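You operate a simulated robot arm through the tools that you are given. There is no shell and no other tool. Be economical: measure what you need, move in short steps, check, and stop when the job is done.

Carry out the task below with a simulated robot arm. There is one attempt and no reset: what you move stays moved.

TASK
Change the dirty basket in the green pot and close the pot up.
Fine: unclamp while the green vent is still open; dirty basket in the brown tray, a basket from the white mat goes in; lid on and clamped, green drain and vent shut.
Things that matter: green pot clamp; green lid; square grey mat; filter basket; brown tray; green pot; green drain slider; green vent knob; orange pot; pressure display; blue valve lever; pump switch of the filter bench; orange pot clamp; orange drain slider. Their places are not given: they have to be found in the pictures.

It is judged by the outcome, as a careful person would: the job done as asked, and still so three seconds after it is handed in. It fails if anything else is knocked over, pushed out of place, dropped, spilled or broken.

THE ROBOT
A 7-joint arm with a two-finger parallel gripper, fixed in place. Base frame: the origin is at the foot of the arm, x ahead of it, y to its left, z up; the work surface is at about z = 86.4. Lengths are in cm, angles in degrees, forces in N, time in s.
With the tool pointing down near the work surface it reaches from about 24 to 68 cm from the base axis. Its first joint turns from -66.0 to 66.0 degrees. Payload 2.4 kg.
Tool frame: the origin (TCP) lies between the finger pads and is the grasp point; the fingertips stand 3 cm ahead of it; z points along the fingers, y is the line along which they close. The gripper opens to 9.4 cm. The fingers are 2.8 cm wide and 1 cm thick; the gripper's body (5 by 9.6 cm) begins 5.5 cm behind the TCP.
Orientation is that of the tool frame in the base frame, as a unit quaternion [w, x, y, z]. With the fingers straight down and closing along the base's y, the tool's x points along the base's -x, its y along +y and its z along -z.

THE INTERFACE
- The arm moves only by the tool jog_arm. Its argument "commands" is a list of rows, each an object (a shift or turn left out is 0, a gripper value left out holds the last) with "translation": the shift along the tool's x, y, z in cm, a list of three; "turn": the turn, a rotation vector about the tool's x, y, z in degrees, a list of three; "hand": the finger opening in cm, from 0 to 9.4. In form: [{"translation": [x, y, z], "turn": [wx, wy, wz], "hand": hand}, ...]. A call has 1 to 20 rows; each row shifts and turns the commanded pose from where the row before left it, along the tool's axes as they then stand. A row lasts 0.2 s, in which the tool goes at most 5 cm and 8.6 degrees; a call with a longer step from one row to the next is refused whole, and so is a gripper value outside its range. A pose out of reach is approached as far as the arm can. The call stops where the force on the tool passes 70 N (or 10 N more than at its start, if that is more) or the arm is blocked; 0.2 s more then pass. The fingers move at their own pace (about 15.3 cm/s each) and stop on an object; they squeeze with about 39 N. The grip force told is the motor's: it shows also when the fingers shut on nothing. Time passes only in rows, and 0.2 s behind the last, so rows that do not move let the fingers close. It gives the time, the measured TCP pose, the force on the tool (base axes), the opening and the grip force at its end, in the units of the frame above (readings bear some noise).
- Cameras (640 x 400 px; columns grow to the right, rows downward): "scene" is fixed at [5.19, 48.61, 145.55]; the picture's right is [-0.60, -0.80, 0.00], its down [-0.39, 0.29, -0.87] and it looks along [0.70, -0.53, -0.49] (base axes); focal length 317 px, centre (320, 200). "wrist" rides on the gripper at [-3.7, 0, -5.8] in the tool frame; the picture's right is [0.00, -1.00, 0.00], its down [0.97, 0.00, -0.24] and it looks along [0.24, 0.00, 0.97] (tool axes); focal length 218 px, centre (320, 200).
- camera(camera): a new picture of that camera. No time passes.
- point_at(camera, pixels): there is no depth. For up to 12 entries [column, row, z] of the newest picture of that camera ("zoom" is the newest enlarged one), the place [x, y] in the base frame at which the ray of that pixel passes the height z, good to about 0.3 cm. No time passes.
- close_up(camera, box): a new picture of the part [left, top, right, bottom] of that camera's present view, enlarged. No time passes.
- hand_in(): hands the job in; it is judged then, once.

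Work in short steps. Measure before you move; look again where a grasp or a placing could have gone wrong, and mend it. You have 80 turns and 46 pictures in all, the two below and enlarged ones among them. Open the gripper and draw the arm clear of the work before you hand the job in, unless the task says otherwise; then end with one line.

The tools are called after ">>>" as name(argument=value, ...) on one line, values as JSON. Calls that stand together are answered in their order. jog_arm: Moves the arm, as the interface text tells. Its arguments: {"type":"object","properties":{"commands":{"type":"array","items":{"type":"object","properties":{"translation":{"type":"array","items":{"type":"number"}},"turn":{"type":"array","items":{"type":"number"}},"hand":{"type":"number"}}}}},"required":["commands"]} The other tools are called the same way: camera (camera) takes a picture; point_at (camera, pixels) gives the place at which the rays of pixels pass given heights; close_up (camera, box) takes an enlarged picture of a part of a camera's view; hand_in () hands the job in.

At the start:

```text
time: 0.0
position: [33.75, 16.47, 125.93]
tcp_rot: [0.0, 0.0, 1.0, 0.0]
wrist_force: [-0.1, 0.2, 0.4]
gripper_width: 9.4
grip_force: 0.0
```

scene: 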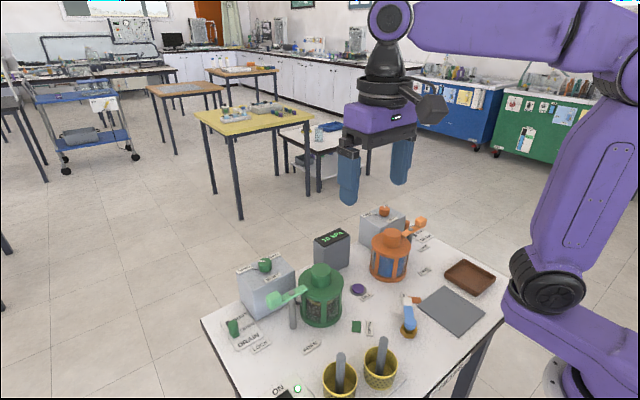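
wrist: 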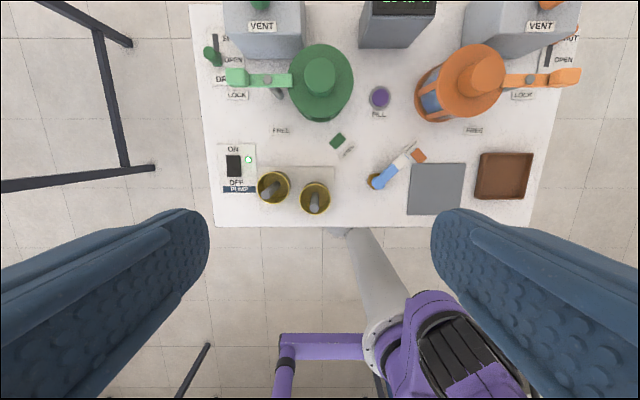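

The bench shows green pot near (320,295), orange pot, valve lever, pump switch with a lit lamp. I enlarge for labels.

>>> close_up(camera="wrist", box=[190, 0, 390, 125])

>>> close_up(camera="wrist", box=[200, 110, 440, 230])

>>> close_up(camera="scene", box=[200, 200, 440, 400])

```text
3.20 times, centred on (290, 62) of wrist
```

zoom: 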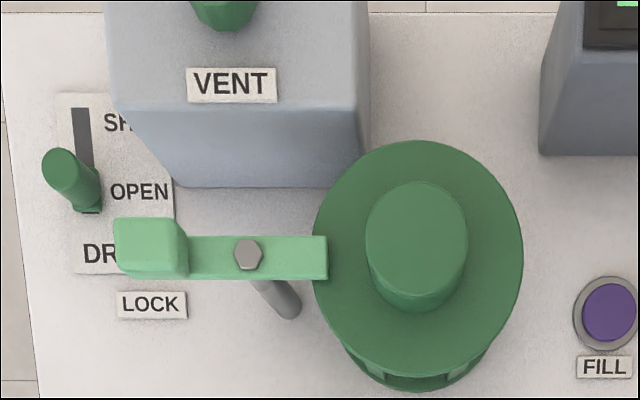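

```text
2.67 times, centred on (320, 170) of wrist
```

zoom: 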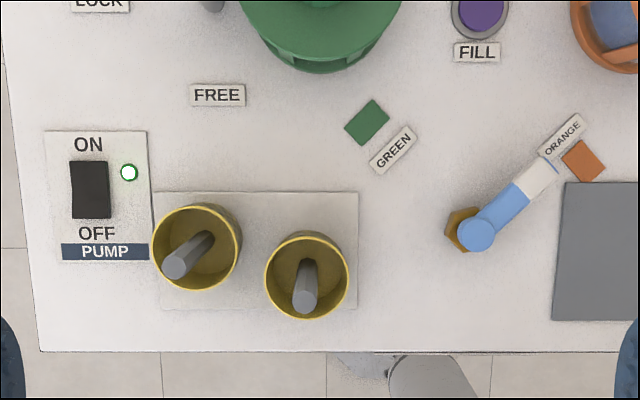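

```text
2.00 times, centred on (320, 300) of scene
```

zoom: 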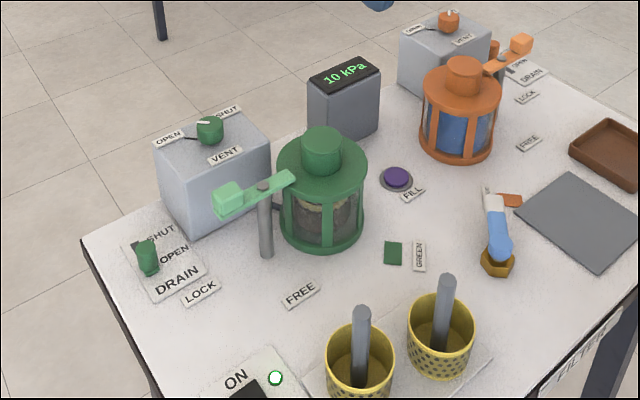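

Next I check the vent knob's pointer, drain slider and display closely.

>>> close_up(camera="scene", box=[220, 230, 350, 350])

>>> point_at(camera="wrist", pixels=[[320, 80, 103], [280, 80, 103], [237, 78, 103], [267, 79, 103], [212, 60, 90], [275, 187, 96], [315, 198, 96], [503, 176, 87], [435, 189, 87], [260, 3, 102], [235, 96, 86.5], [280, 131, 86.5]])

>>> point_at(camera="scene", pixels=[[320, 271, 103], [300, 290, 103], [277, 300, 103], [340, 357, 103], [383, 341, 103], [470, 277, 86.6], [452, 310, 86.6], [265, 265, 103], [233, 327, 90], [247, 327, 86.5], [262, 347, 86.5], [311, 348, 86.5]])

```text
3.33 times, centred on (285, 290) of scene
```

zoom: 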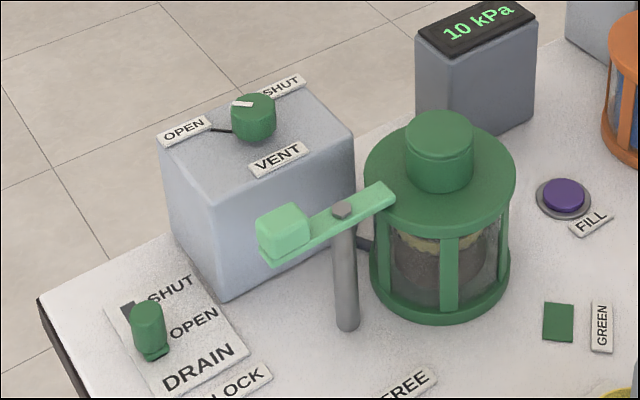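

```text
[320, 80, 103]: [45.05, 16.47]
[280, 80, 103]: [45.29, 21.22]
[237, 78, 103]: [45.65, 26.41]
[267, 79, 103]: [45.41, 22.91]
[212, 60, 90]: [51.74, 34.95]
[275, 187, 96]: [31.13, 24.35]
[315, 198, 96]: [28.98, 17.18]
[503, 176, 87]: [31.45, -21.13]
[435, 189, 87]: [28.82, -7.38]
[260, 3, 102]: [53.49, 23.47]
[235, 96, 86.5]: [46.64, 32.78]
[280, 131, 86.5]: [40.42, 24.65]
```

```text
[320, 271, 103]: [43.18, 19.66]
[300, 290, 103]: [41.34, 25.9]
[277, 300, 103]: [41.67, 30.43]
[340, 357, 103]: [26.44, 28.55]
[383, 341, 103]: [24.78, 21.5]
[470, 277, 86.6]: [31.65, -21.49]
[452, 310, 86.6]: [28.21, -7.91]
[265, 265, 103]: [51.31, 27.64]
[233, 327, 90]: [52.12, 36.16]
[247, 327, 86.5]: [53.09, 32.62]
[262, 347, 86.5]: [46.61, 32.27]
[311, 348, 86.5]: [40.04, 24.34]
```

Vent pointer and heights are ambiguous; I move the wrist camera above the green pot area at a safe height.

>>> jog_arm(commands=[{"translation": [-3.5, 1.9, 1]}, {"translation": [-3.5, 1.9, 1]}, {"translation": [-3.5, 1.9, 1]}, {"translation": [-3.5, 1.8, 1]}, {}])

>>> camera(camera="wrist")

```text
time: 1.2
position: [47.76, 24.07, 121.96]
tcp_rot: [0.0, 0.0, 1.0, 0.001]
wrist_force: [-0.6, -0.1, 0.4]
gripper_width: 9.41
grip_force: 0.1
```

```text
39 pictures are left
```

wrist: 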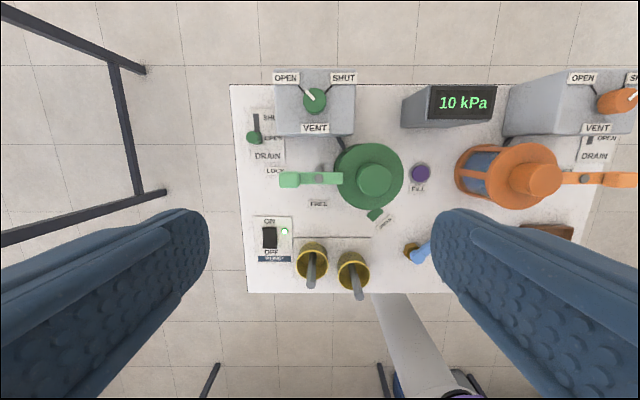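

Green vent points to OPEN, orange to SHUT. I enlarge for precise feature pixels.

>>> close_up(camera="wrist", box=[225, 60, 425, 185])

>>> close_up(camera="wrist", box=[230, 170, 430, 300])

```text
3.20 times, centred on (325, 122) of wrist
```

zoom: 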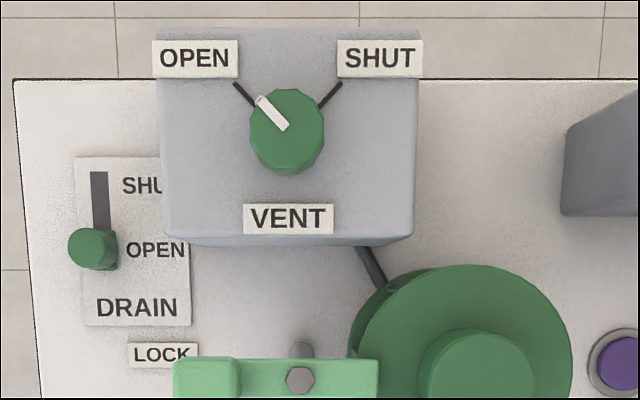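

```text
3.08 times, centred on (330, 235) of wrist
```

zoom: 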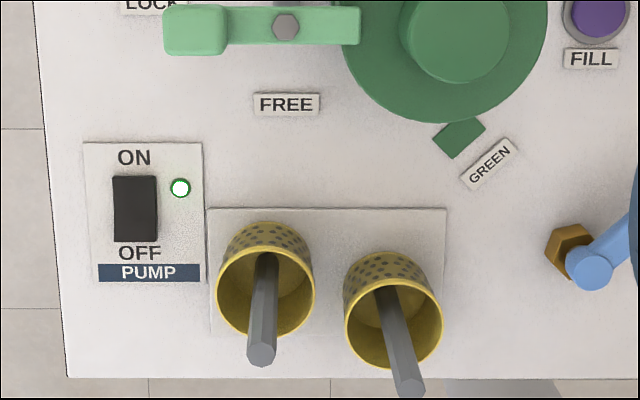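

Features triangulated: clamp bolt ≈(46.9,24.3,96.4), handle block ≈(47.1,28.4), lid knob ≈(46.9,16.6, top 98.5), vent knob ≈(57,24.7, top 98.8), drain slider ≈(52.8,35.1, top 90), basket posts ≈(29.6,25.6) and (27.3,17.5), tops 96.5. I turn the tool so the fingers close along x and go above the handle.

>>> jog_arm(commands=[{"turn": [0, 0, 8.2]}, {"turn": [0, 0, 8.2]}, {"turn": [0, 0, 8.2]}, {"turn": [0, 0, 8.2]}, {"turn": [0, 0, 8.2]}, {"turn": [0, 0, 8.2]}, {"turn": [0, 0, 8.2]}, {"turn": [0, 0, 8.2]}, {"turn": [0, 0, 8.2]}, {"turn": [0, 0, 8.2]}, {"turn": [0, 0, 8.0]}, {"translation": [4.3, -0.66, 2], "hand": 5}, {"translation": [0, 0, 4]}, {"translation": [0, 0, 4]}, {"translation": [0, 0, 4]}, {"translation": [0, 0, 3]}, {}])

>>> camera(camera="wrist")

>>> camera(camera="scene")

```text
time: 4.8
position: [47.17, 28.23, 104.74]
tcp_rot: [0.0, 0.707, 0.707, 0.0]
wrist_force: [-0.6, 0.1, 0.7]
gripper_width: 4.99
grip_force: 0.1
```

```text
36 pictures are left
```

wrist: 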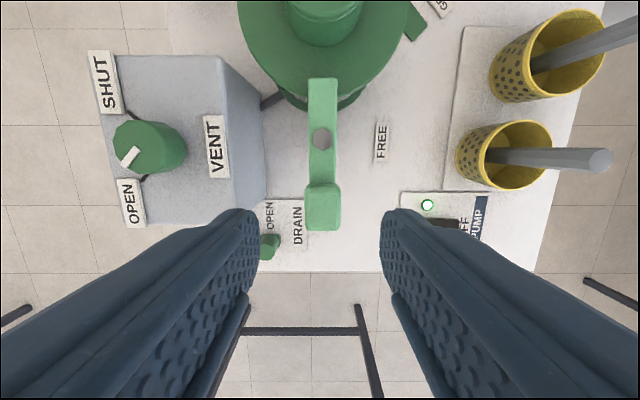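

```text
35 pictures are left
```

scene: 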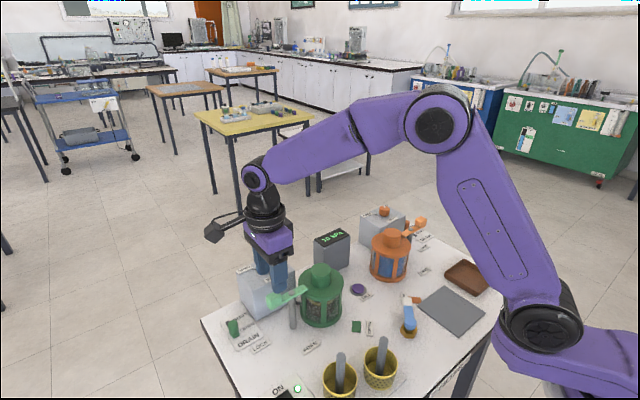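

Handle block is centred at pixel (322,205), under the TCP. I go down and grip it.

>>> jog_arm(commands=[{"translation": [0, 0, 3]}, {"translation": [0, 0, 3]}, {"translation": [0, 0, 1.9]}, {"hand": 0}, {}, {}])

>>> camera(camera="wrist")

```text
time: 6.2
position: [47.02, 28.32, 96.79]
tcp_rot: [-0.001, 0.707, 0.707, -0.004]
wrist_force: [-27.9, -4.4, 8.4]
gripper_width: 2.61
grip_force: 45.1
```

```text
34 pictures are left
```

wrist: 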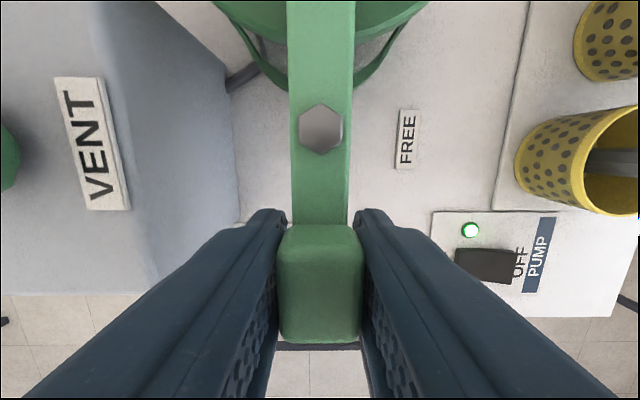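

Gripped at width 2.6. I swing the clamp counter-clockwise around the bolt (radius ≈4.2) in two portions.

>>> jog_arm(commands=[{"translation": [-0.043, -0.598, 0], "turn": [0, 0, -8.18]}, {"translation": [-0.043, -0.598, 0], "turn": [0, 0, -8.18]}, {"translation": [-0.043, -0.598, 0], "turn": [0, 0, -8.18]}, {"translation": [-0.043, -0.598, 0], "turn": [0, 0, -8.18]}, {"translation": [-0.043, -0.598, 0], "turn": [0, 0, -8.18]}])

```text
time: 7.4
position: [44.37, 27.38, 96.94]
tcp_rot: [0.0, 0.415, 0.91, -0.001]
wrist_force: [-19.0, 4.4, -13.5]
gripper_width: 2.61
grip_force: 45.1
```

Tracking well; continue the swing.

>>> jog_arm(commands=[{"translation": [-0.043, -0.598, 0], "turn": [0, 0, -8.18]}, {"translation": [-0.043, -0.598, 0], "turn": [0, 0, -8.18]}, {"translation": [-0.043, -0.598, 0], "turn": [0, 0, -8.18]}, {"translation": [-0.043, -0.598, 0], "turn": [0, 0, -8.18]}, {"translation": [-0.043, -0.598, 0], "turn": [0, 0, -8.18]}, {"translation": [-0.043, -0.598, 0], "turn": [0, 0, -8.18]}, {}])

>>> camera(camera="wrist")

```text
time: 9.0
position: [42.94, 24.24, 97.1]
tcp_rot: [-0.001, -0.001, 1.0, -0.001]
wrist_force: [-21.8, 4.9, -6.6]
gripper_width: 2.64
grip_force: 44.5
```

```text
33 pictures are left
```

wrist: 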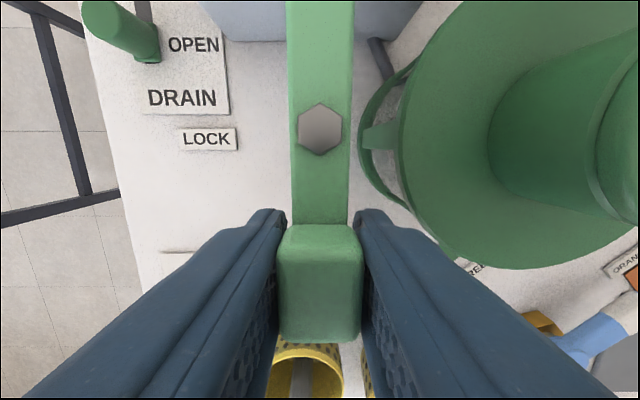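

Clamp stands at FREE. I release, rise, and go above the lid knob.

>>> jog_arm(commands=[{"hand": 4.6}, {}, {"translation": [0, 0, -4]}, {"translation": [0, 0, -4]}, {"translation": [0, 0, -1]}, {"translation": [-2, -3.8, 0], "hand": 6.4}, {"translation": [-2, -3.8, 0]}, {}])

>>> camera(camera="wrist")

>>> close_up(camera="scene", box=[220, 230, 380, 350])

```text
time: 10.8
position: [46.58, 16.87, 105.94]
tcp_rot: [0.0, 0.0, 1.0, 0.0]
wrist_force: [1.0, -0.8, -0.5]
gripper_width: 6.38
grip_force: 0.0
```

```text
32 pictures are left
```

wrist: 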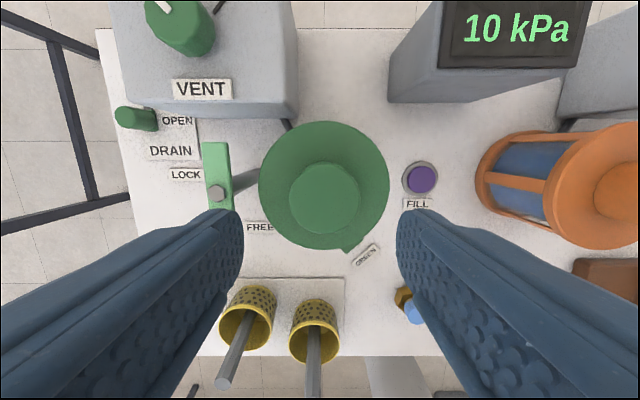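

```text
3.33 times, centred on (300, 290) of scene
```

zoom: 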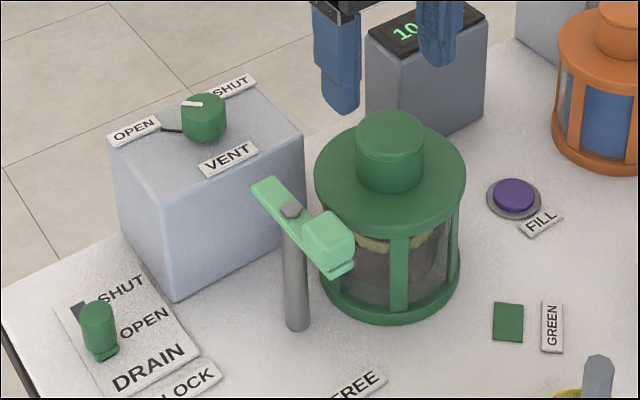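

Knob centre is ≈(47.1,16.5). I correct and go down around the knob, then grip.

>>> jog_arm(commands=[{"translation": [-0.55, -0.35, 2]}, {"translation": [0, 0, 2.5]}, {"translation": [0, 0, 2.2]}, {"hand": 0}, {}, {}])

>>> close_up(camera="scene", box=[220, 230, 380, 350])

```text
time: 12.2
position: [47.54, 16.19, 99.26]
tcp_rot: [0.0, 0.0, 1.0, 0.001]
wrist_force: [-0.3, -0.9, 5.2]
gripper_width: 4.4
grip_force: 39.2
```

```text
3.33 times, centred on (300, 290) of scene
```

zoom: 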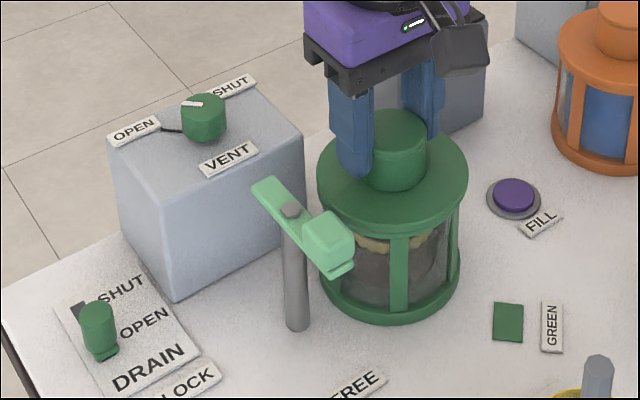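

Knob gripped at width 4.4. I lift straight up slowly.

>>> jog_arm(commands=[{"translation": [0, 0, -0.7]}, {"translation": [0, 0, -1]}, {"translation": [0, 0, -2]}, {"translation": [0, 0, -4]}, {"translation": [0, 0, -4]}, {}])

>>> camera(camera="scene")

```text
time: 13.6
position: [47.43, 16.21, 111.22]
tcp_rot: [0.001, 0.0, 1.0, 0.0]
wrist_force: [-0.6, -0.2, -1.0]
gripper_width: 4.41
grip_force: 38.9
```

```text
29 pictures are left
```

scene: 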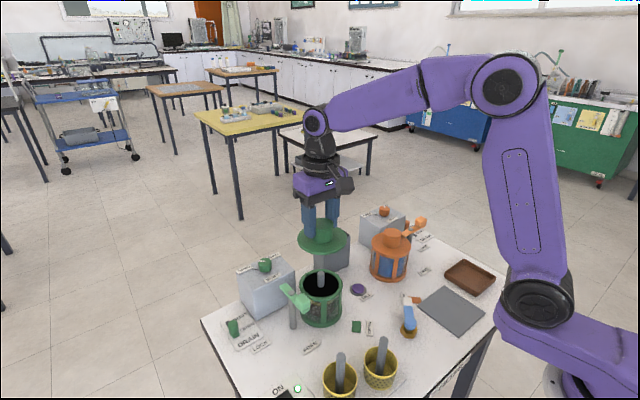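

Lid is off and the dirty basket's post is visible. I carry the lid to the square grey mat at ≈(28.5,-7.6).

>>> jog_arm(commands=[{"translation": [2.7, -3.4, 0]}, {"translation": [2.7, -3.4, 0]}, {"translation": [2.7, -3.4, 0]}, {"translation": [2.7, -3.4, 0]}, {"translation": [2.7, -3.4, 0]}, {"translation": [2.7, -3.4, 0]}, {"translation": [2.7, -3.4, 0]}, {"translation": [0, 0, 4]}, {"translation": [0, 0, 4]}, {"translation": [0, 0, 3]}, {}])

>>> camera(camera="scene")

>>> camera(camera="wrist")

```text
time: 16.0
position: [28.69, -7.5, 100.09]
tcp_rot: [0.001, 0.0, 1.0, 0.0]
wrist_force: [0.6, 0.8, -1.0]
gripper_width: 4.4
grip_force: 39.2
```

```text
28 pictures are left
```

scene: 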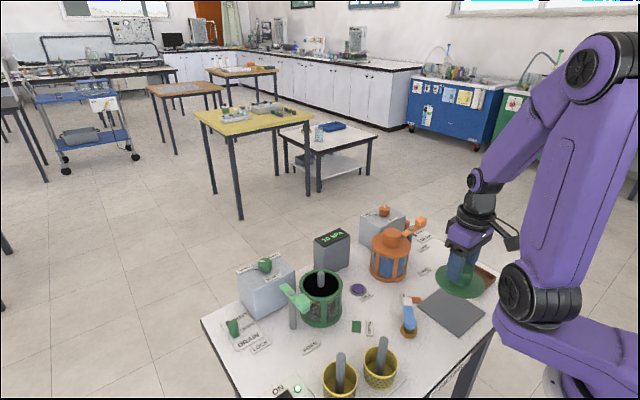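

```text
27 pictures are left
```

wrist: 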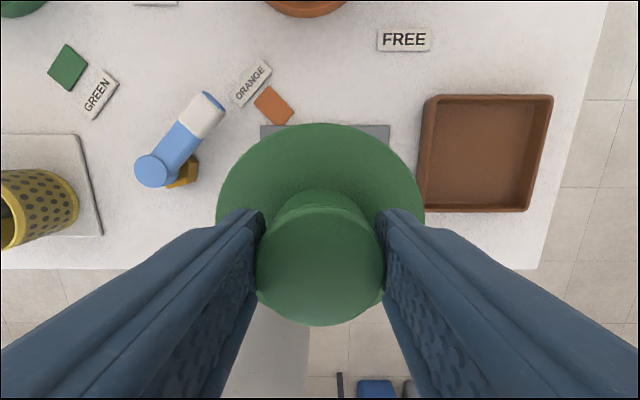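

The mat spans y −2.5…−13.4, centre ≈(28.7,−7.9), so I shift 0.4 and go down carefully.

>>> jog_arm(commands=[{"translation": [0, -0.4, 3]}, {"translation": [0, 0, 3]}, {"translation": [0, 0, 1]}, {}])

>>> close_up(camera="scene", box=[400, 220, 520, 340])

```text
time: 17.0
position: [28.82, -8.04, 93.02]
tcp_rot: [0.0, 0.001, 1.0, 0.0]
wrist_force: [-0.3, 0.1, -1.3]
gripper_width: 4.42
grip_force: 38.9
```

```text
3.33 times, centred on (460, 280) of scene
```

zoom: 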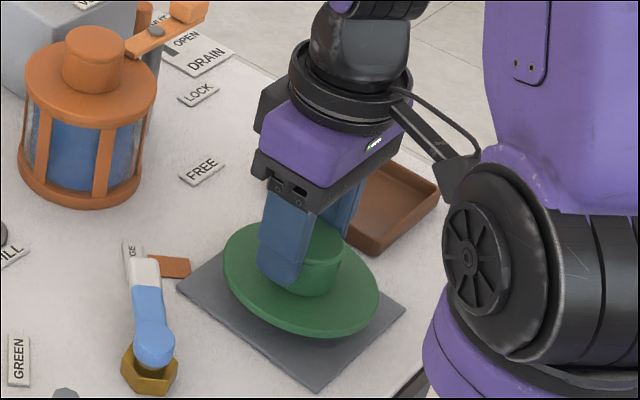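

Lid hovers about 1 cm above the mat; I lower in small steps until contact.

>>> jog_arm(commands=[{"translation": [0, 0, 0.4]}, {"translation": [0, 0, 0.4]}, {}])

```text
time: 17.8
position: [28.7, -8.08, 92.25]
tcp_rot: [0.0, 0.001, 1.0, 0.0]
wrist_force: [-0.4, -0.2, -0.4]
gripper_width: 4.4
grip_force: 38.3
```

>>> jog_arm(commands=[{"translation": [0, 0, 0.3]}, {"translation": [0, 0, 0.3]}, {}])

```text
time: 18.6
position: [28.67, -7.98, 91.65]
tcp_rot: [0.0, 0.0, 1.0, 0.0]
wrist_force: [0.6, 0.6, -0.9]
gripper_width: 4.39
grip_force: 38.5
```

>>> jog_arm(commands=[{"translation": [0, 0, 0.25]}, {"translation": [0, 0, 0.25]}, {}])

>>> close_up(camera="scene", box=[400, 220, 520, 340])

```text
time: 19.4
position: [28.52, -8.02, 91.12]
tcp_rot: [0.0, -0.001, 1.0, 0.0]
wrist_force: [-1.7, 3.7, 33.3]
gripper_width: 4.42
grip_force: 39.1
```

```text
3.33 times, centred on (460, 280) of scene
```

zoom: 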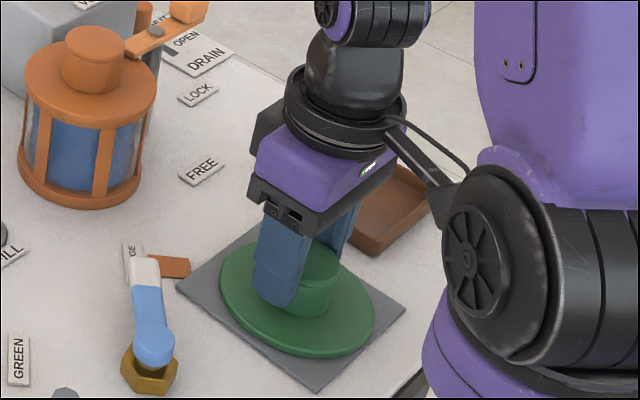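

Contact felt (33 N) and lid lies flat on the mat. Release, rise, and go above the pot.

>>> jog_arm(commands=[{"translation": [0, 0, -0.2]}, {"hand": 6.2}, {}, {"translation": [0, 0, -4]}, {"translation": [0, 0, -5]}, {"translation": [0, 0, -5]}, {"translation": [0, 0, -3], "hand": 4.4}, {"translation": [-2.6, 3.4, 0]}, {"translation": [-2.6, 3.4, 0]}, {"translation": [-2.6, 3.4, 0]}, {"translation": [-2.6, 3.4, 0]}, {"translation": [-2.6, 3.4, 0]}, {"translation": [-2.6, 3.6, 0]}, {"translation": [-2.6, 3.6, 0]}, {}])

>>> camera(camera="wrist")

>>> camera(camera="scene")

```text
time: 22.6
position: [46.85, 16.08, 108.2]
tcp_rot: [0.0, 0.0, 1.0, 0.0]
wrist_force: [-0.9, -0.3, -0.3]
gripper_width: 4.4
grip_force: 0.0
```

```text
24 pictures are left
```

wrist: 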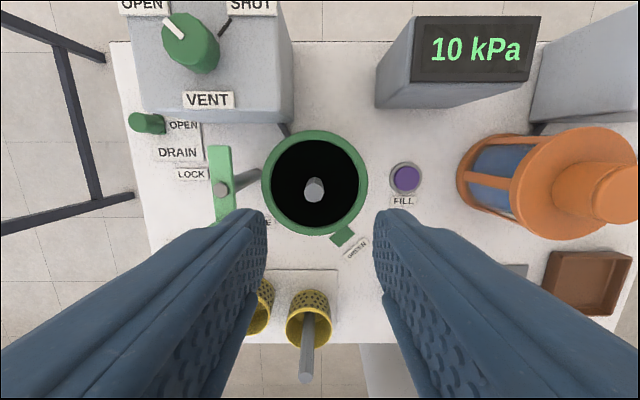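

```text
23 pictures are left
```

scene: 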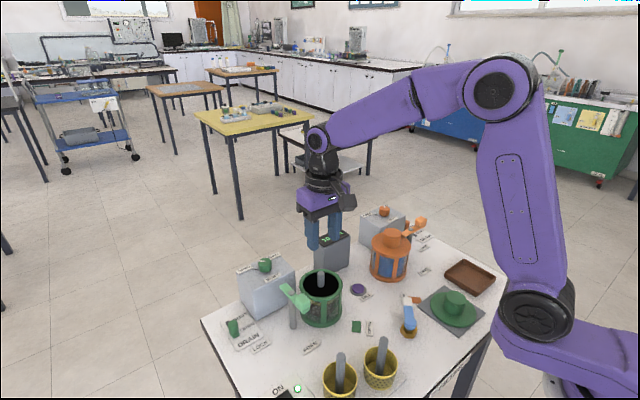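

Dirty basket's post is at ≈(47.4,16.6), top ≈98. I move over it, descend to z≈97 and grip.

>>> jog_arm(commands=[{"translation": [-0.5, 0.5, 3], "hand": 4}, {"translation": [0, 0, 3]}, {"translation": [0, 0, 3]}, {"translation": [0, 0, 2]}, {"hand": 0}, {}, {}])

>>> camera(camera="wrist")

```text
time: 24.2
position: [47.37, 16.74, 97.26]
tcp_rot: [0.0, 0.0, 1.0, 0.0]
wrist_force: [-0.6, -0.8, 1.7]
gripper_width: 1.45
grip_force: 39.1
```

```text
22 pictures are left
```

wrist: 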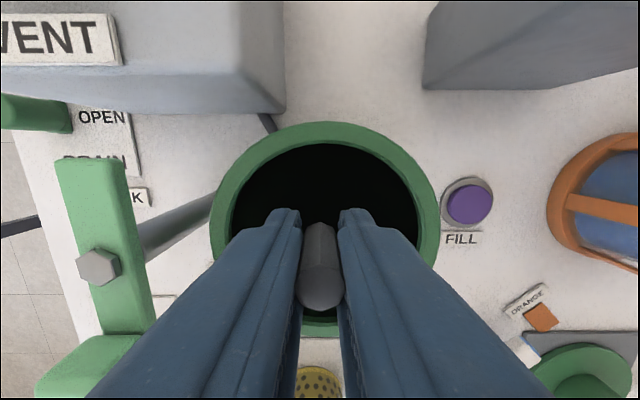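

Post gripped, width 1.45. I lift slowly straight out.

>>> jog_arm(commands=[{"translation": [0, 0, -1]}, {"translation": [0, 0, -1]}, {"translation": [0, 0, -2]}, {"translation": [0, 0, -2]}, {"translation": [0, 0, -2]}, {"translation": [0, 0, -2]}, {"translation": [0, 0, -2]}, {"translation": [0, 0, -2]}, {}])

>>> camera(camera="scene")

```text
time: 26.2
position: [47.31, 16.66, 111.42]
tcp_rot: [0.001, 0.0, 1.0, -0.001]
wrist_force: [-0.6, 0.6, -1.8]
gripper_width: 1.45
grip_force: 38.7
```

```text
21 pictures are left
```

scene: 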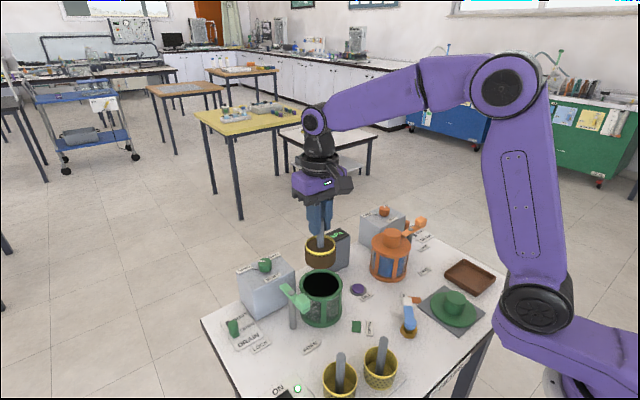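

Basket is clear of the pot. I carry it over the tray at ≈(31.6,−21.5).

>>> jog_arm(commands=[{"translation": [1.57, -3.82, 0]}, {"translation": [1.57, -3.82, 0]}, {"translation": [1.57, -3.82, 0]}, {"translation": [1.57, -3.82, 0]}, {"translation": [1.57, -3.82, 0]}, {"translation": [1.57, -3.82, 0]}, {"translation": [1.57, -3.82, 0]}, {"translation": [1.57, -3.82, 0]}, {"translation": [1.57, -3.82, 0]}, {"translation": [1.57, -3.82, 0]}, {"translation": [0, 0, 3]}, {"translation": [0, 0, 3]}, {}])

>>> camera(camera="wrist")

>>> close_up(camera="scene", box=[400, 190, 560, 340])

```text
time: 29.0
position: [31.65, -21.29, 105.19]
tcp_rot: [0.0, 0.001, 1.0, 0.0]
wrist_force: [-0.6, 0.3, -0.4]
gripper_width: 1.47
grip_force: 38.5
```

```text
20 pictures are left
```

wrist: 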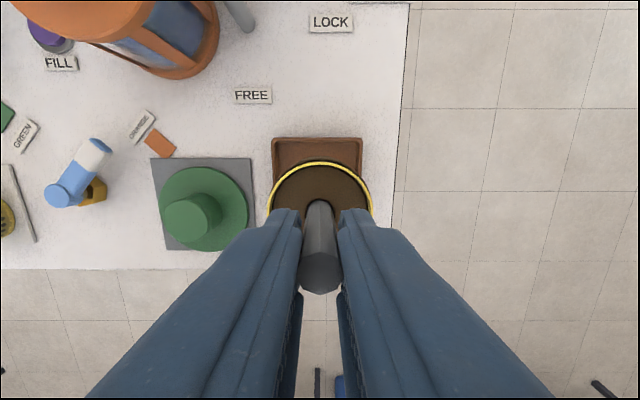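

```text
2.67 times, centred on (480, 265) of scene
```

zoom: 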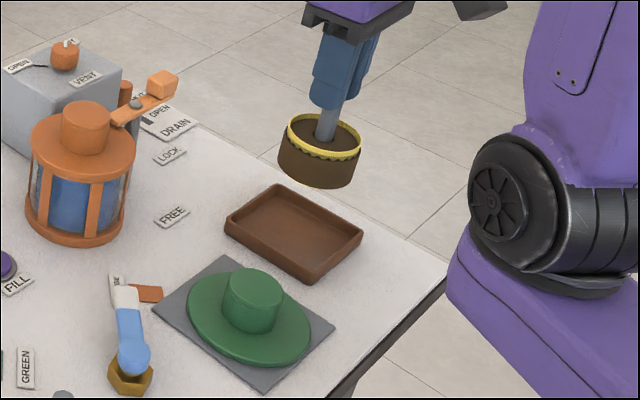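

Tray centred beneath the basket. I lower to just above the floor.

>>> jog_arm(commands=[{"translation": [0, 0.1, 3]}, {"translation": [0, 0, 3]}, {"translation": [0, 0, 1.5]}, {}])

>>> jog_arm(commands=[{"translation": [0, 0, 0.3]}, {"translation": [0, 0, 0.3]}, {}])

>>> close_up(camera="scene", box=[400, 190, 560, 340])

```text
time: 30.0
position: [31.66, -21.17, 97.59]
tcp_rot: [0.001, 0.001, 1.0, 0.0]
wrist_force: [0.2, 0.3, -0.3]
gripper_width: 1.3
grip_force: 39.5
```

```text
time: 30.8
position: [31.74, -21.28, 97.24]
tcp_rot: [0.002, 0.001, 1.0, -0.001]
wrist_force: [-2.1, 10.4, 54.9]
gripper_width: 1.42
grip_force: 39.0
```

```text
2.67 times, centred on (480, 265) of scene
```

zoom: 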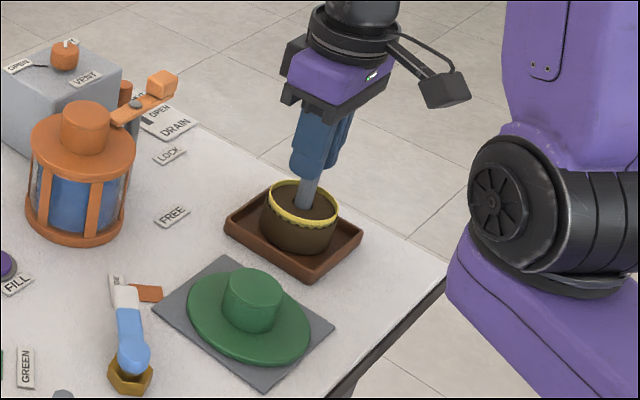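

Contact (55 N) with the basket upright inside the tray. Ease off, release and rise.

>>> jog_arm(commands=[{"translation": [0, 0, -0.25]}, {"hand": 3.5}, {}, {"translation": [0, 0, -2]}, {"translation": [0, 0, -4]}, {"translation": [0, 0, -4]}, {"translation": [0, 0, -3]}, {}])

>>> close_up(camera="wrist", box=[200, 100, 440, 250])

```text
time: 32.6
position: [31.67, -21.48, 110.51]
tcp_rot: [0.0, 0.0, 1.0, 0.0]
wrist_force: [-0.4, -1.1, 0.3]
gripper_width: 3.49
grip_force: 0.1
```

```text
2.67 times, centred on (320, 175) of wrist
```

zoom: 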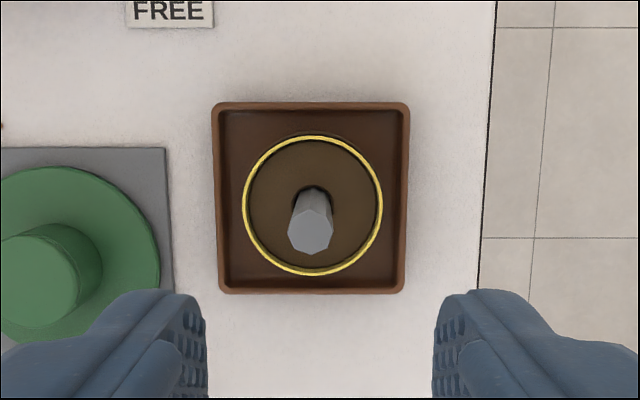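

Dirty basket sits properly in the tray. I move over the clean basket at ≈(27.3,17.5).

>>> jog_arm(commands=[{"translation": [0.44, 3.9, 0]}, {"translation": [0.44, 3.9, 0]}, {"translation": [0.44, 3.9, 0]}, {"translation": [0.44, 3.9, 0]}, {"translation": [0.44, 3.9, 0]}, {"translation": [0.44, 3.9, 0]}, {"translation": [0.44, 3.9, 0]}, {"translation": [0.44, 3.9, 0]}, {"translation": [0.44, 3.9, 0]}, {"translation": [0.44, 3.9, 0]}, {}])

>>> camera(camera="wrist")

```text
time: 35.0
position: [27.16, 17.57, 110.4]
tcp_rot: [0.0, 0.0, 1.0, 0.001]
wrist_force: [0.6, -0.2, 0.9]
gripper_width: 3.49
grip_force: 0.0
```

```text
16 pictures are left
```

wrist: 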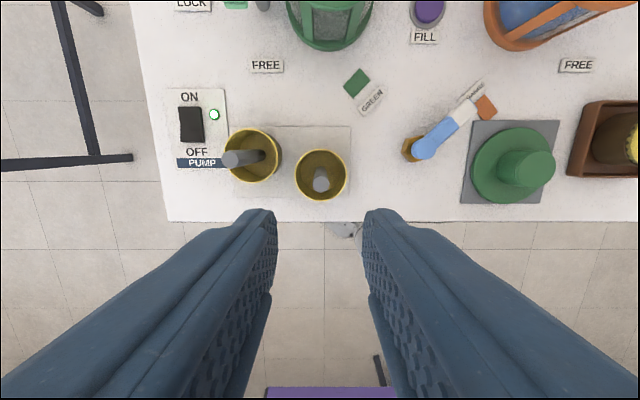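

Post centre ≈(27.8,17.5). Adjust, descend to z≈97 and grip.

>>> jog_arm(commands=[{"translation": [-0.6, -0.05, 4]}, {"translation": [0, 0, 4]}, {"translation": [0, 0, 3]}, {"translation": [0, 0, 2.4]}, {"hand": 0}, {}, {}])

>>> camera(camera="wrist")

```text
time: 35.9
position: [29.4, 16.15, 99.81]
tcp_rot: [0.005, 0.052, 0.999, 0.005]
wrist_force: [-6.0, -1.9, 31.2]
gripper_width: 3.39
grip_force: 0.0
stopped in row 4: the force on the tool passed its limit (the readings are from after the stop); the commanded pose is now the measured one
```

```text
15 pictures are left
```

wrist: 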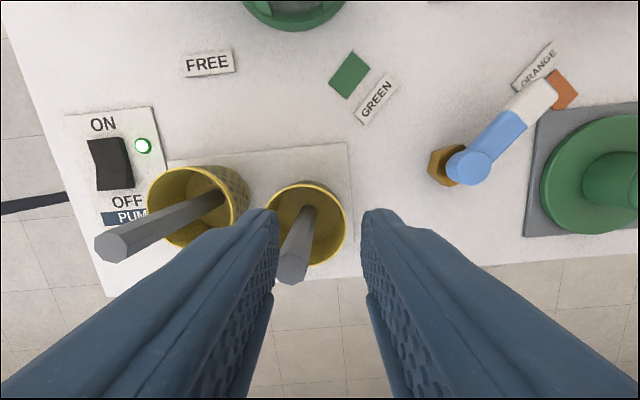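

The descent stopped with a 6° twist and offset (29.4,16.2): I look from the scene camera before moving.

>>> camera(camera="scene")

```text
14 pictures are left
```

scene: 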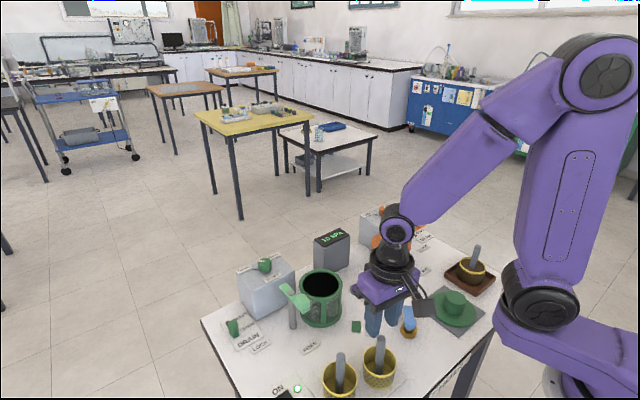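

Basket hasn't moved, but the arm strayed sideways in this wrist attitude. I rise, and turn the tool to the radial direction (≈+32° yaw) to ease the wrist.

>>> jog_arm(commands=[{"translation": [0, 0, -1]}, {"translation": [0, 0, -3]}, {"translation": [0, 0, -4]}, {"translation": [0, 0, -3]}, {}])

>>> jog_arm(commands=[{"turn": [0, 0, -7.6]}, {"turn": [0, 0, -7.6]}, {"turn": [0, 0, -7.6]}, {"turn": [0, 0, -7.6]}, {"turn": [0, 0, -7.6]}, {}])

```text
time: 37.1
position: [29.16, 16.14, 110.78]
tcp_rot: [0.004, 0.051, 0.999, 0.004]
wrist_force: [0.5, 0.1, -0.1]
gripper_width: 3.49
grip_force: 0.1
```

```text
time: 38.5
position: [29.34, 16.1, 110.78]
tcp_rot: [0.005, -0.278, 0.961, 0.004]
wrist_force: [-0.3, 0.2, 0.4]
gripper_width: 3.5
grip_force: 0.0
```

Yaw is now +32°. I remove the small tilt, move over the post and look.

>>> jog_arm(commands=[{"translation": [0.41, 1.86, 0], "turn": [0.28, 0.68, 0]}, {"translation": [0, 0, 3]}, {}])

>>> camera(camera="wrist")

```text
time: 39.3
position: [27.92, 17.4, 107.58]
tcp_rot: [0.0, -0.277, 0.961, 0.0]
wrist_force: [0.0, 0.1, 0.1]
gripper_width: 3.5
grip_force: 0.1
```

```text
13 pictures are left
```

wrist: 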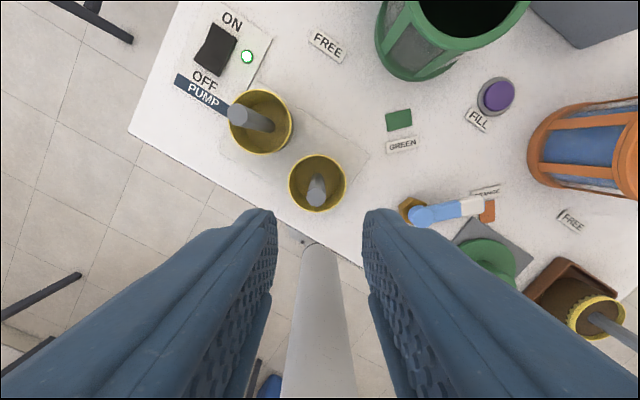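

Post is centred within 0.25 cm. I descend in small steps to z≈101 and check tracking.

>>> jog_arm(commands=[{"translation": [0, 0.25, 1.5]}, {"translation": [0, 0, 1.5]}, {"translation": [0, 0, 1.5]}, {"translation": [0, 0, 1.5]}, {}])

```text
time: 40.5
position: [27.79, 17.57, 101.8]
tcp_rot: [0.001, -0.277, 0.961, -0.001]
wrist_force: [-0.1, -0.7, 0.4]
gripper_width: 3.5
grip_force: 0.1
```

>>> jog_arm(commands=[{"translation": [0, 0, 1.2]}, {"translation": [0, 0, 1.2]}, {"translation": [0, 0, 1.2]}, {"translation": [0, 0, 1.2]}, {}])

```text
time: 41.7
position: [27.91, 17.53, 96.95]
tcp_rot: [0.0, -0.276, 0.961, -0.001]
wrist_force: [-0.1, 0.1, -0.4]
gripper_width: 3.52
grip_force: 0.1
```

Tracking is now right at z 96.95. Close on the post and check.

>>> jog_arm(commands=[{"hand": 0}, {}, {}])

>>> camera(camera="wrist")

```text
time: 42.5
position: [27.93, 17.5, 96.95]
tcp_rot: [0.0, -0.276, 0.961, -0.002]
wrist_force: [0.1, -0.1, -0.7]
gripper_width: 1.43
grip_force: 38.7
```

```text
12 pictures are left
```

wrist: 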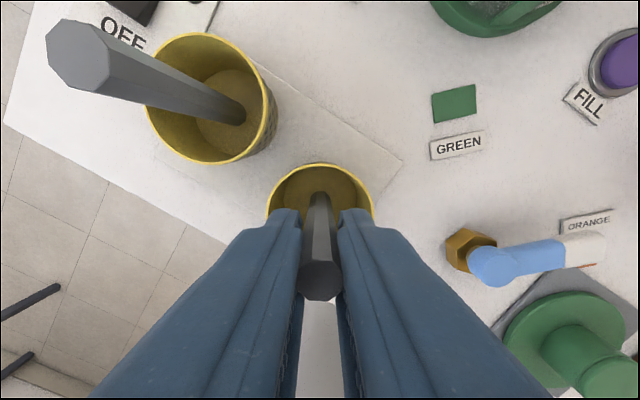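

Clean basket gripped. I lift it straight up.

>>> jog_arm(commands=[{"translation": [0, 0, -1.5]}, {"translation": [0, 0, -2]}, {"translation": [0, 0, -2]}, {"translation": [0, 0, -2]}, {"translation": [0, 0, -2.5]}, {"translation": [0, 0, -2.5]}, {"translation": [0, 0, -2]}, {}])

```text
time: 44.3
position: [28.04, 17.61, 111.46]
tcp_rot: [0.001, -0.277, 0.961, -0.001]
wrist_force: [-0.3, 0.5, -0.8]
gripper_width: 1.4
grip_force: 38.4
```

Carry it above the pot (47.35,16.7) and turn the tool back.

>>> jog_arm(commands=[{"translation": [-3.166, -2.216, 0]}, {"translation": [-3.166, -2.216, 0]}, {"translation": [-3.166, -2.216, 0]}, {"translation": [-3.166, -2.216, 0]}, {"translation": [-3.166, -2.216, 0]}, {"turn": [0, 0, 8.04]}, {"turn": [0, 0, 8.04]}, {"turn": [0, 0, 8.04]}, {"turn": [0, 0, 8.04]}, {}])

>>> camera(camera="wrist")

```text
time: 46.5
position: [47.15, 16.66, 111.4]
tcp_rot: [0.001, 0.002, 1.0, 0.0]
wrist_force: [-0.5, -0.5, -0.3]
gripper_width: 1.38
grip_force: 39.1
```

```text
11 pictures are left
```

wrist: 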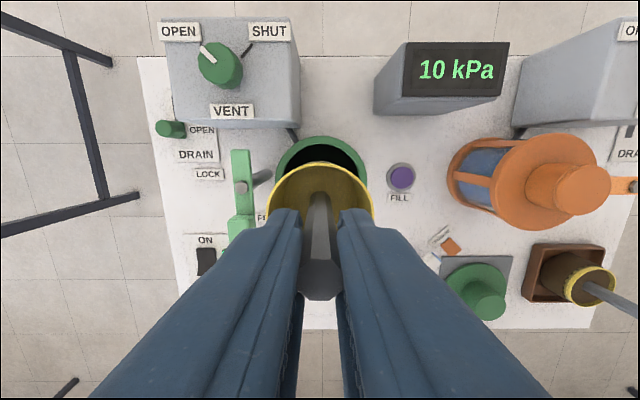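

Aligned with the pot (ring centred on col 320). I lower it in, with checks.

>>> jog_arm(commands=[{"translation": [-0.1, 0, 2]}, {"translation": [0, 0, 2]}, {"translation": [0, 0, 2]}, {"translation": [0, 0, 1.5]}, {"translation": [0, 0, 1.5]}, {"translation": [0, 0, 1.5]}, {"translation": [0, 0, 1.5]}, {"translation": [0, 0, 1]}, {}])

```text
time: 48.5
position: [47.42, 16.57, 98.34]
tcp_rot: [0.001, -0.001, 1.0, 0.0]
wrist_force: [-0.2, -0.6, -1.5]
gripper_width: 1.4
grip_force: 38.4
```

>>> jog_arm(commands=[{"translation": [0, 0, 0.35]}, {"translation": [0, 0, 0.3]}, {"translation": [0, 0, 0.3]}, {}])

```text
time: 49.5
position: [47.31, 16.6, 97.53]
tcp_rot: [0.001, 0.0, 1.0, 0.0]
wrist_force: [-4.3, -1.1, 21.5]
gripper_width: 1.39
grip_force: 39.2
```

Contact at z≈97.5, as expected for the pot floor. Release and rise.

>>> jog_arm(commands=[{"translation": [0, 0, -0.1]}, {"hand": 3.4}, {}, {"translation": [0, 0, -2]}, {"translation": [0, 0, -3]}, {"translation": [0, 0, -4]}, {"translation": [0, 0, -3]}, {}])

>>> camera(camera="wrist")

```text
time: 51.3
position: [47.15, 16.69, 109.64]
tcp_rot: [0.0, 0.0, 1.0, -0.001]
wrist_force: [0.1, -0.2, 0.1]
gripper_width: 3.4
grip_force: 0.0
```

```text
10 pictures are left
```

wrist: 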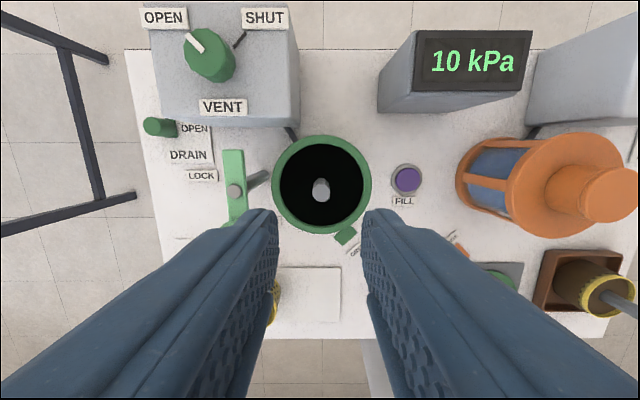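

New basket sits centred. I go back above the lid on the mat.

>>> jog_arm(commands=[{"translation": [2.65, -3.53, 0], "hand": 6.4}, {"translation": [2.65, -3.53, 0]}, {"translation": [2.65, -3.53, 0]}, {"translation": [2.65, -3.53, 0]}, {"translation": [2.65, -3.53, 0]}, {"translation": [2.65, -3.53, 0]}, {"translation": [2.65, -3.53, 0]}, {"translation": [0, 0, 4]}, {"translation": [0, 0, 4]}, {}])

>>> camera(camera="wrist")

```text
time: 53.5
position: [28.91, -8.2, 101.58]
tcp_rot: [0.0, 0.001, 1.0, -0.001]
wrist_force: [0.2, 1.8, 0.4]
gripper_width: 6.43
grip_force: 0.0
```

```text
9 pictures are left
```

wrist: 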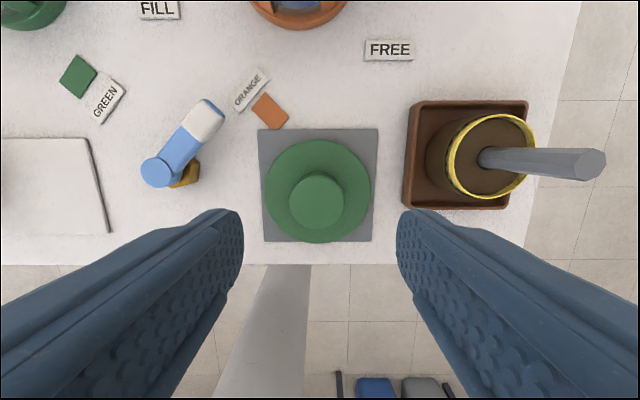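

Knob centre ≈(28.4,−7.95). Adjust, descend and grip.

>>> jog_arm(commands=[{"translation": [0.5, 0.25, 2.5]}, {"translation": [0, 0, 2.5]}, {"translation": [0, 0, 2.5]}, {"translation": [0, 0, 1.5]}, {"translation": [0, 0, 1.2]}, {}])

>>> jog_arm(commands=[{"hand": 0}, {}, {}])

```text
time: 54.9
position: [28.35, -8.05, 91.4]
tcp_rot: [0.0, -0.001, 1.0, 0.0]
wrist_force: [-0.1, 0.1, 0.7]
gripper_width: 6.39
grip_force: 0.0
```

```text
time: 55.7
position: [28.31, -7.95, 91.49]
tcp_rot: [0.0, 0.0, 1.0, -0.001]
wrist_force: [0.2, -0.5, -0.8]
gripper_width: 4.42
grip_force: 38.8
```

Lid gripped; lift and carry to the pot (47.2,16.6).

>>> jog_arm(commands=[{"translation": [0, 0, -2]}, {"translation": [0, 0, -3]}, {"translation": [0, 0, -4]}, {"translation": [0, 0, -4]}, {"translation": [0, 0, -4]}, {"translation": [0, 0, -3]}, {"translation": [-2.7, 3.51, 0]}, {"translation": [-2.7, 3.51, 0]}, {"translation": [-2.7, 3.51, 0]}, {"translation": [-2.7, 3.51, 0]}, {"translation": [-2.7, 3.51, 0]}, {"translation": [-2.7, 3.51, 0]}, {"translation": [-2.7, 3.51, 0]}, {}])

>>> jog_arm(commands=[{}])

```text
time: 58.7
position: [46.95, 16.72, 111.41]
tcp_rot: [0.0, 0.0, 1.0, -0.002]
wrist_force: [0.0, -0.6, -0.2]
gripper_width: 4.41
grip_force: 39.2
```

```text
time: 59.1
position: [47.05, 16.7, 111.31]
tcp_rot: [0.001, 0.0, 1.0, -0.001]
wrist_force: [0.7, -0.4, -0.4]
gripper_width: 4.42
grip_force: 39.1
```

Fine-adjust and descend to just above the pot.

>>> jog_arm(commands=[{"translation": [-0.15, -0.1, 3]}, {"translation": [0, 0, 3]}, {"translation": [0, 0, 2.5]}, {"translation": [0, 0, 2]}, {}])

>>> close_up(camera="scene", box=[240, 220, 380, 345])

```text
time: 60.3
position: [47.12, 16.46, 100.94]
tcp_rot: [-0.001, 0.0, 1.0, -0.001]
wrist_force: [0.6, -0.7, -0.8]
gripper_width: 4.39
grip_force: 39.5
```

```text
3.20 times, centred on (310, 282) of scene
```

zoom: 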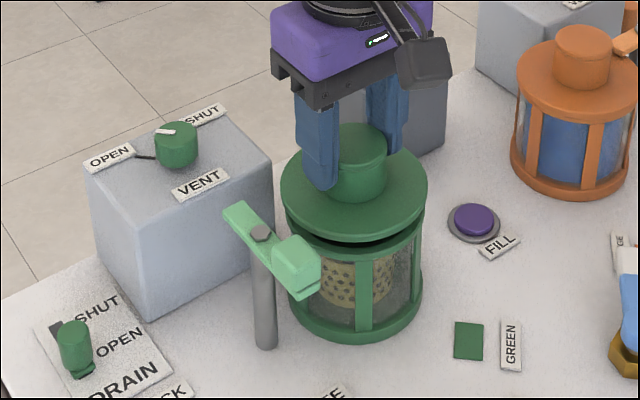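

Lid is about 1.4 cm above the rim and aligned. Lower in small steps.

>>> jog_arm(commands=[{"translation": [-0.05, 0.1, 0.4]}, {"translation": [0, 0, 0.4]}, {"translation": [0, 0, 0.3]}, {"translation": [0, 0, 0.2]}, {}])

```text
time: 61.5
position: [47.22, 16.7, 99.57]
tcp_rot: [0.0, 0.0, 1.0, 0.0]
wrist_force: [-0.9, -0.1, 0.9]
gripper_width: 4.42
grip_force: 38.7
```

>>> jog_arm(commands=[{"translation": [0, 0, 0.2]}, {"translation": [0, 0, 0.2]}, {}])

```text
time: 62.3
position: [47.34, 16.7, 99.42]
tcp_rot: [0.003, 0.0, 1.0, 0.0]
wrist_force: [-4.5, -4.8, 32.6]
gripper_width: 4.4
grip_force: 38.6
```

Lid seated (33 N). Release, rise and check.

>>> jog_arm(commands=[{"translation": [0, 0, -0.15]}, {"hand": 6.4}, {}, {"translation": [0, 0, -3]}, {"translation": [0, 0, -4]}, {"translation": [2.1, 3.75, 0], "hand": 5}, {"translation": [2.1, 3.75, 0]}, {}])

>>> camera(camera="wrist")

>>> close_up(camera="scene", box=[220, 220, 380, 345])

```text
time: 64.1
position: [43.12, 24.14, 106.51]
tcp_rot: [-0.001, 0.001, 1.0, -0.001]
wrist_force: [0.2, -0.4, -0.5]
gripper_width: 5.02
grip_force: 0.0
```

```text
7 pictures are left
```

wrist: 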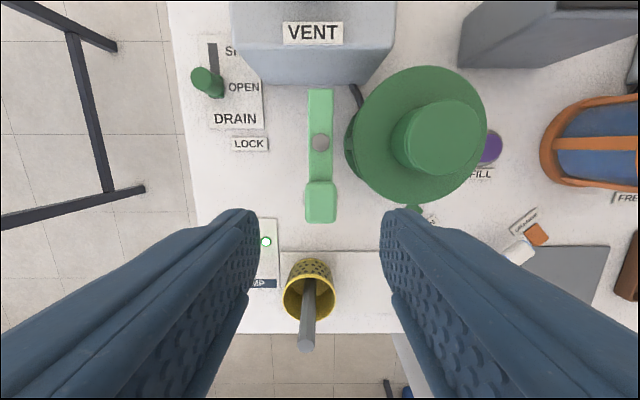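

```text
3.20 times, centred on (300, 282) of scene
```

zoom: 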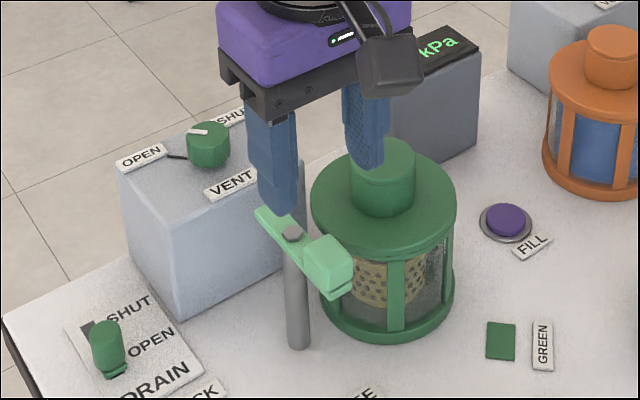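

Lid is flush. Handle is right beneath (321,202); I descend, grip it.

>>> jog_arm(commands=[{"translation": [0.1, 0.05, 3]}, {"translation": [0, 0, 3]}, {"translation": [0, 0, 2]}, {"translation": [0, 0, 1.5]}, {}, {"hand": 0}, {}, {}])

>>> jog_arm(commands=[{"translation": [-0.043, 0.598, 0], "turn": [0, 0, 8.18]}, {"translation": [-0.043, 0.598, 0], "turn": [0, 0, 8.18]}, {"translation": [-0.043, 0.598, 0], "turn": [0, 0, 8.18]}, {"translation": [-0.043, 0.598, 0], "turn": [0, 0, 8.18]}, {"translation": [-0.043, 0.598, 0], "turn": [0, 0, 8.18]}])

```text
time: 65.9
position: [43.19, 24.23, 96.73]
tcp_rot: [0.001, -0.001, 1.0, -0.001]
wrist_force: [1.5, 4.7, -16.0]
gripper_width: 2.62
grip_force: 45.1
```

```text
time: 67.1
position: [44.09, 26.75, 96.79]
tcp_rot: [-0.001, 0.354, 0.935, -0.002]
wrist_force: [3.1, -16.1, -5.9]
gripper_width: 2.62
grip_force: 44.7
```

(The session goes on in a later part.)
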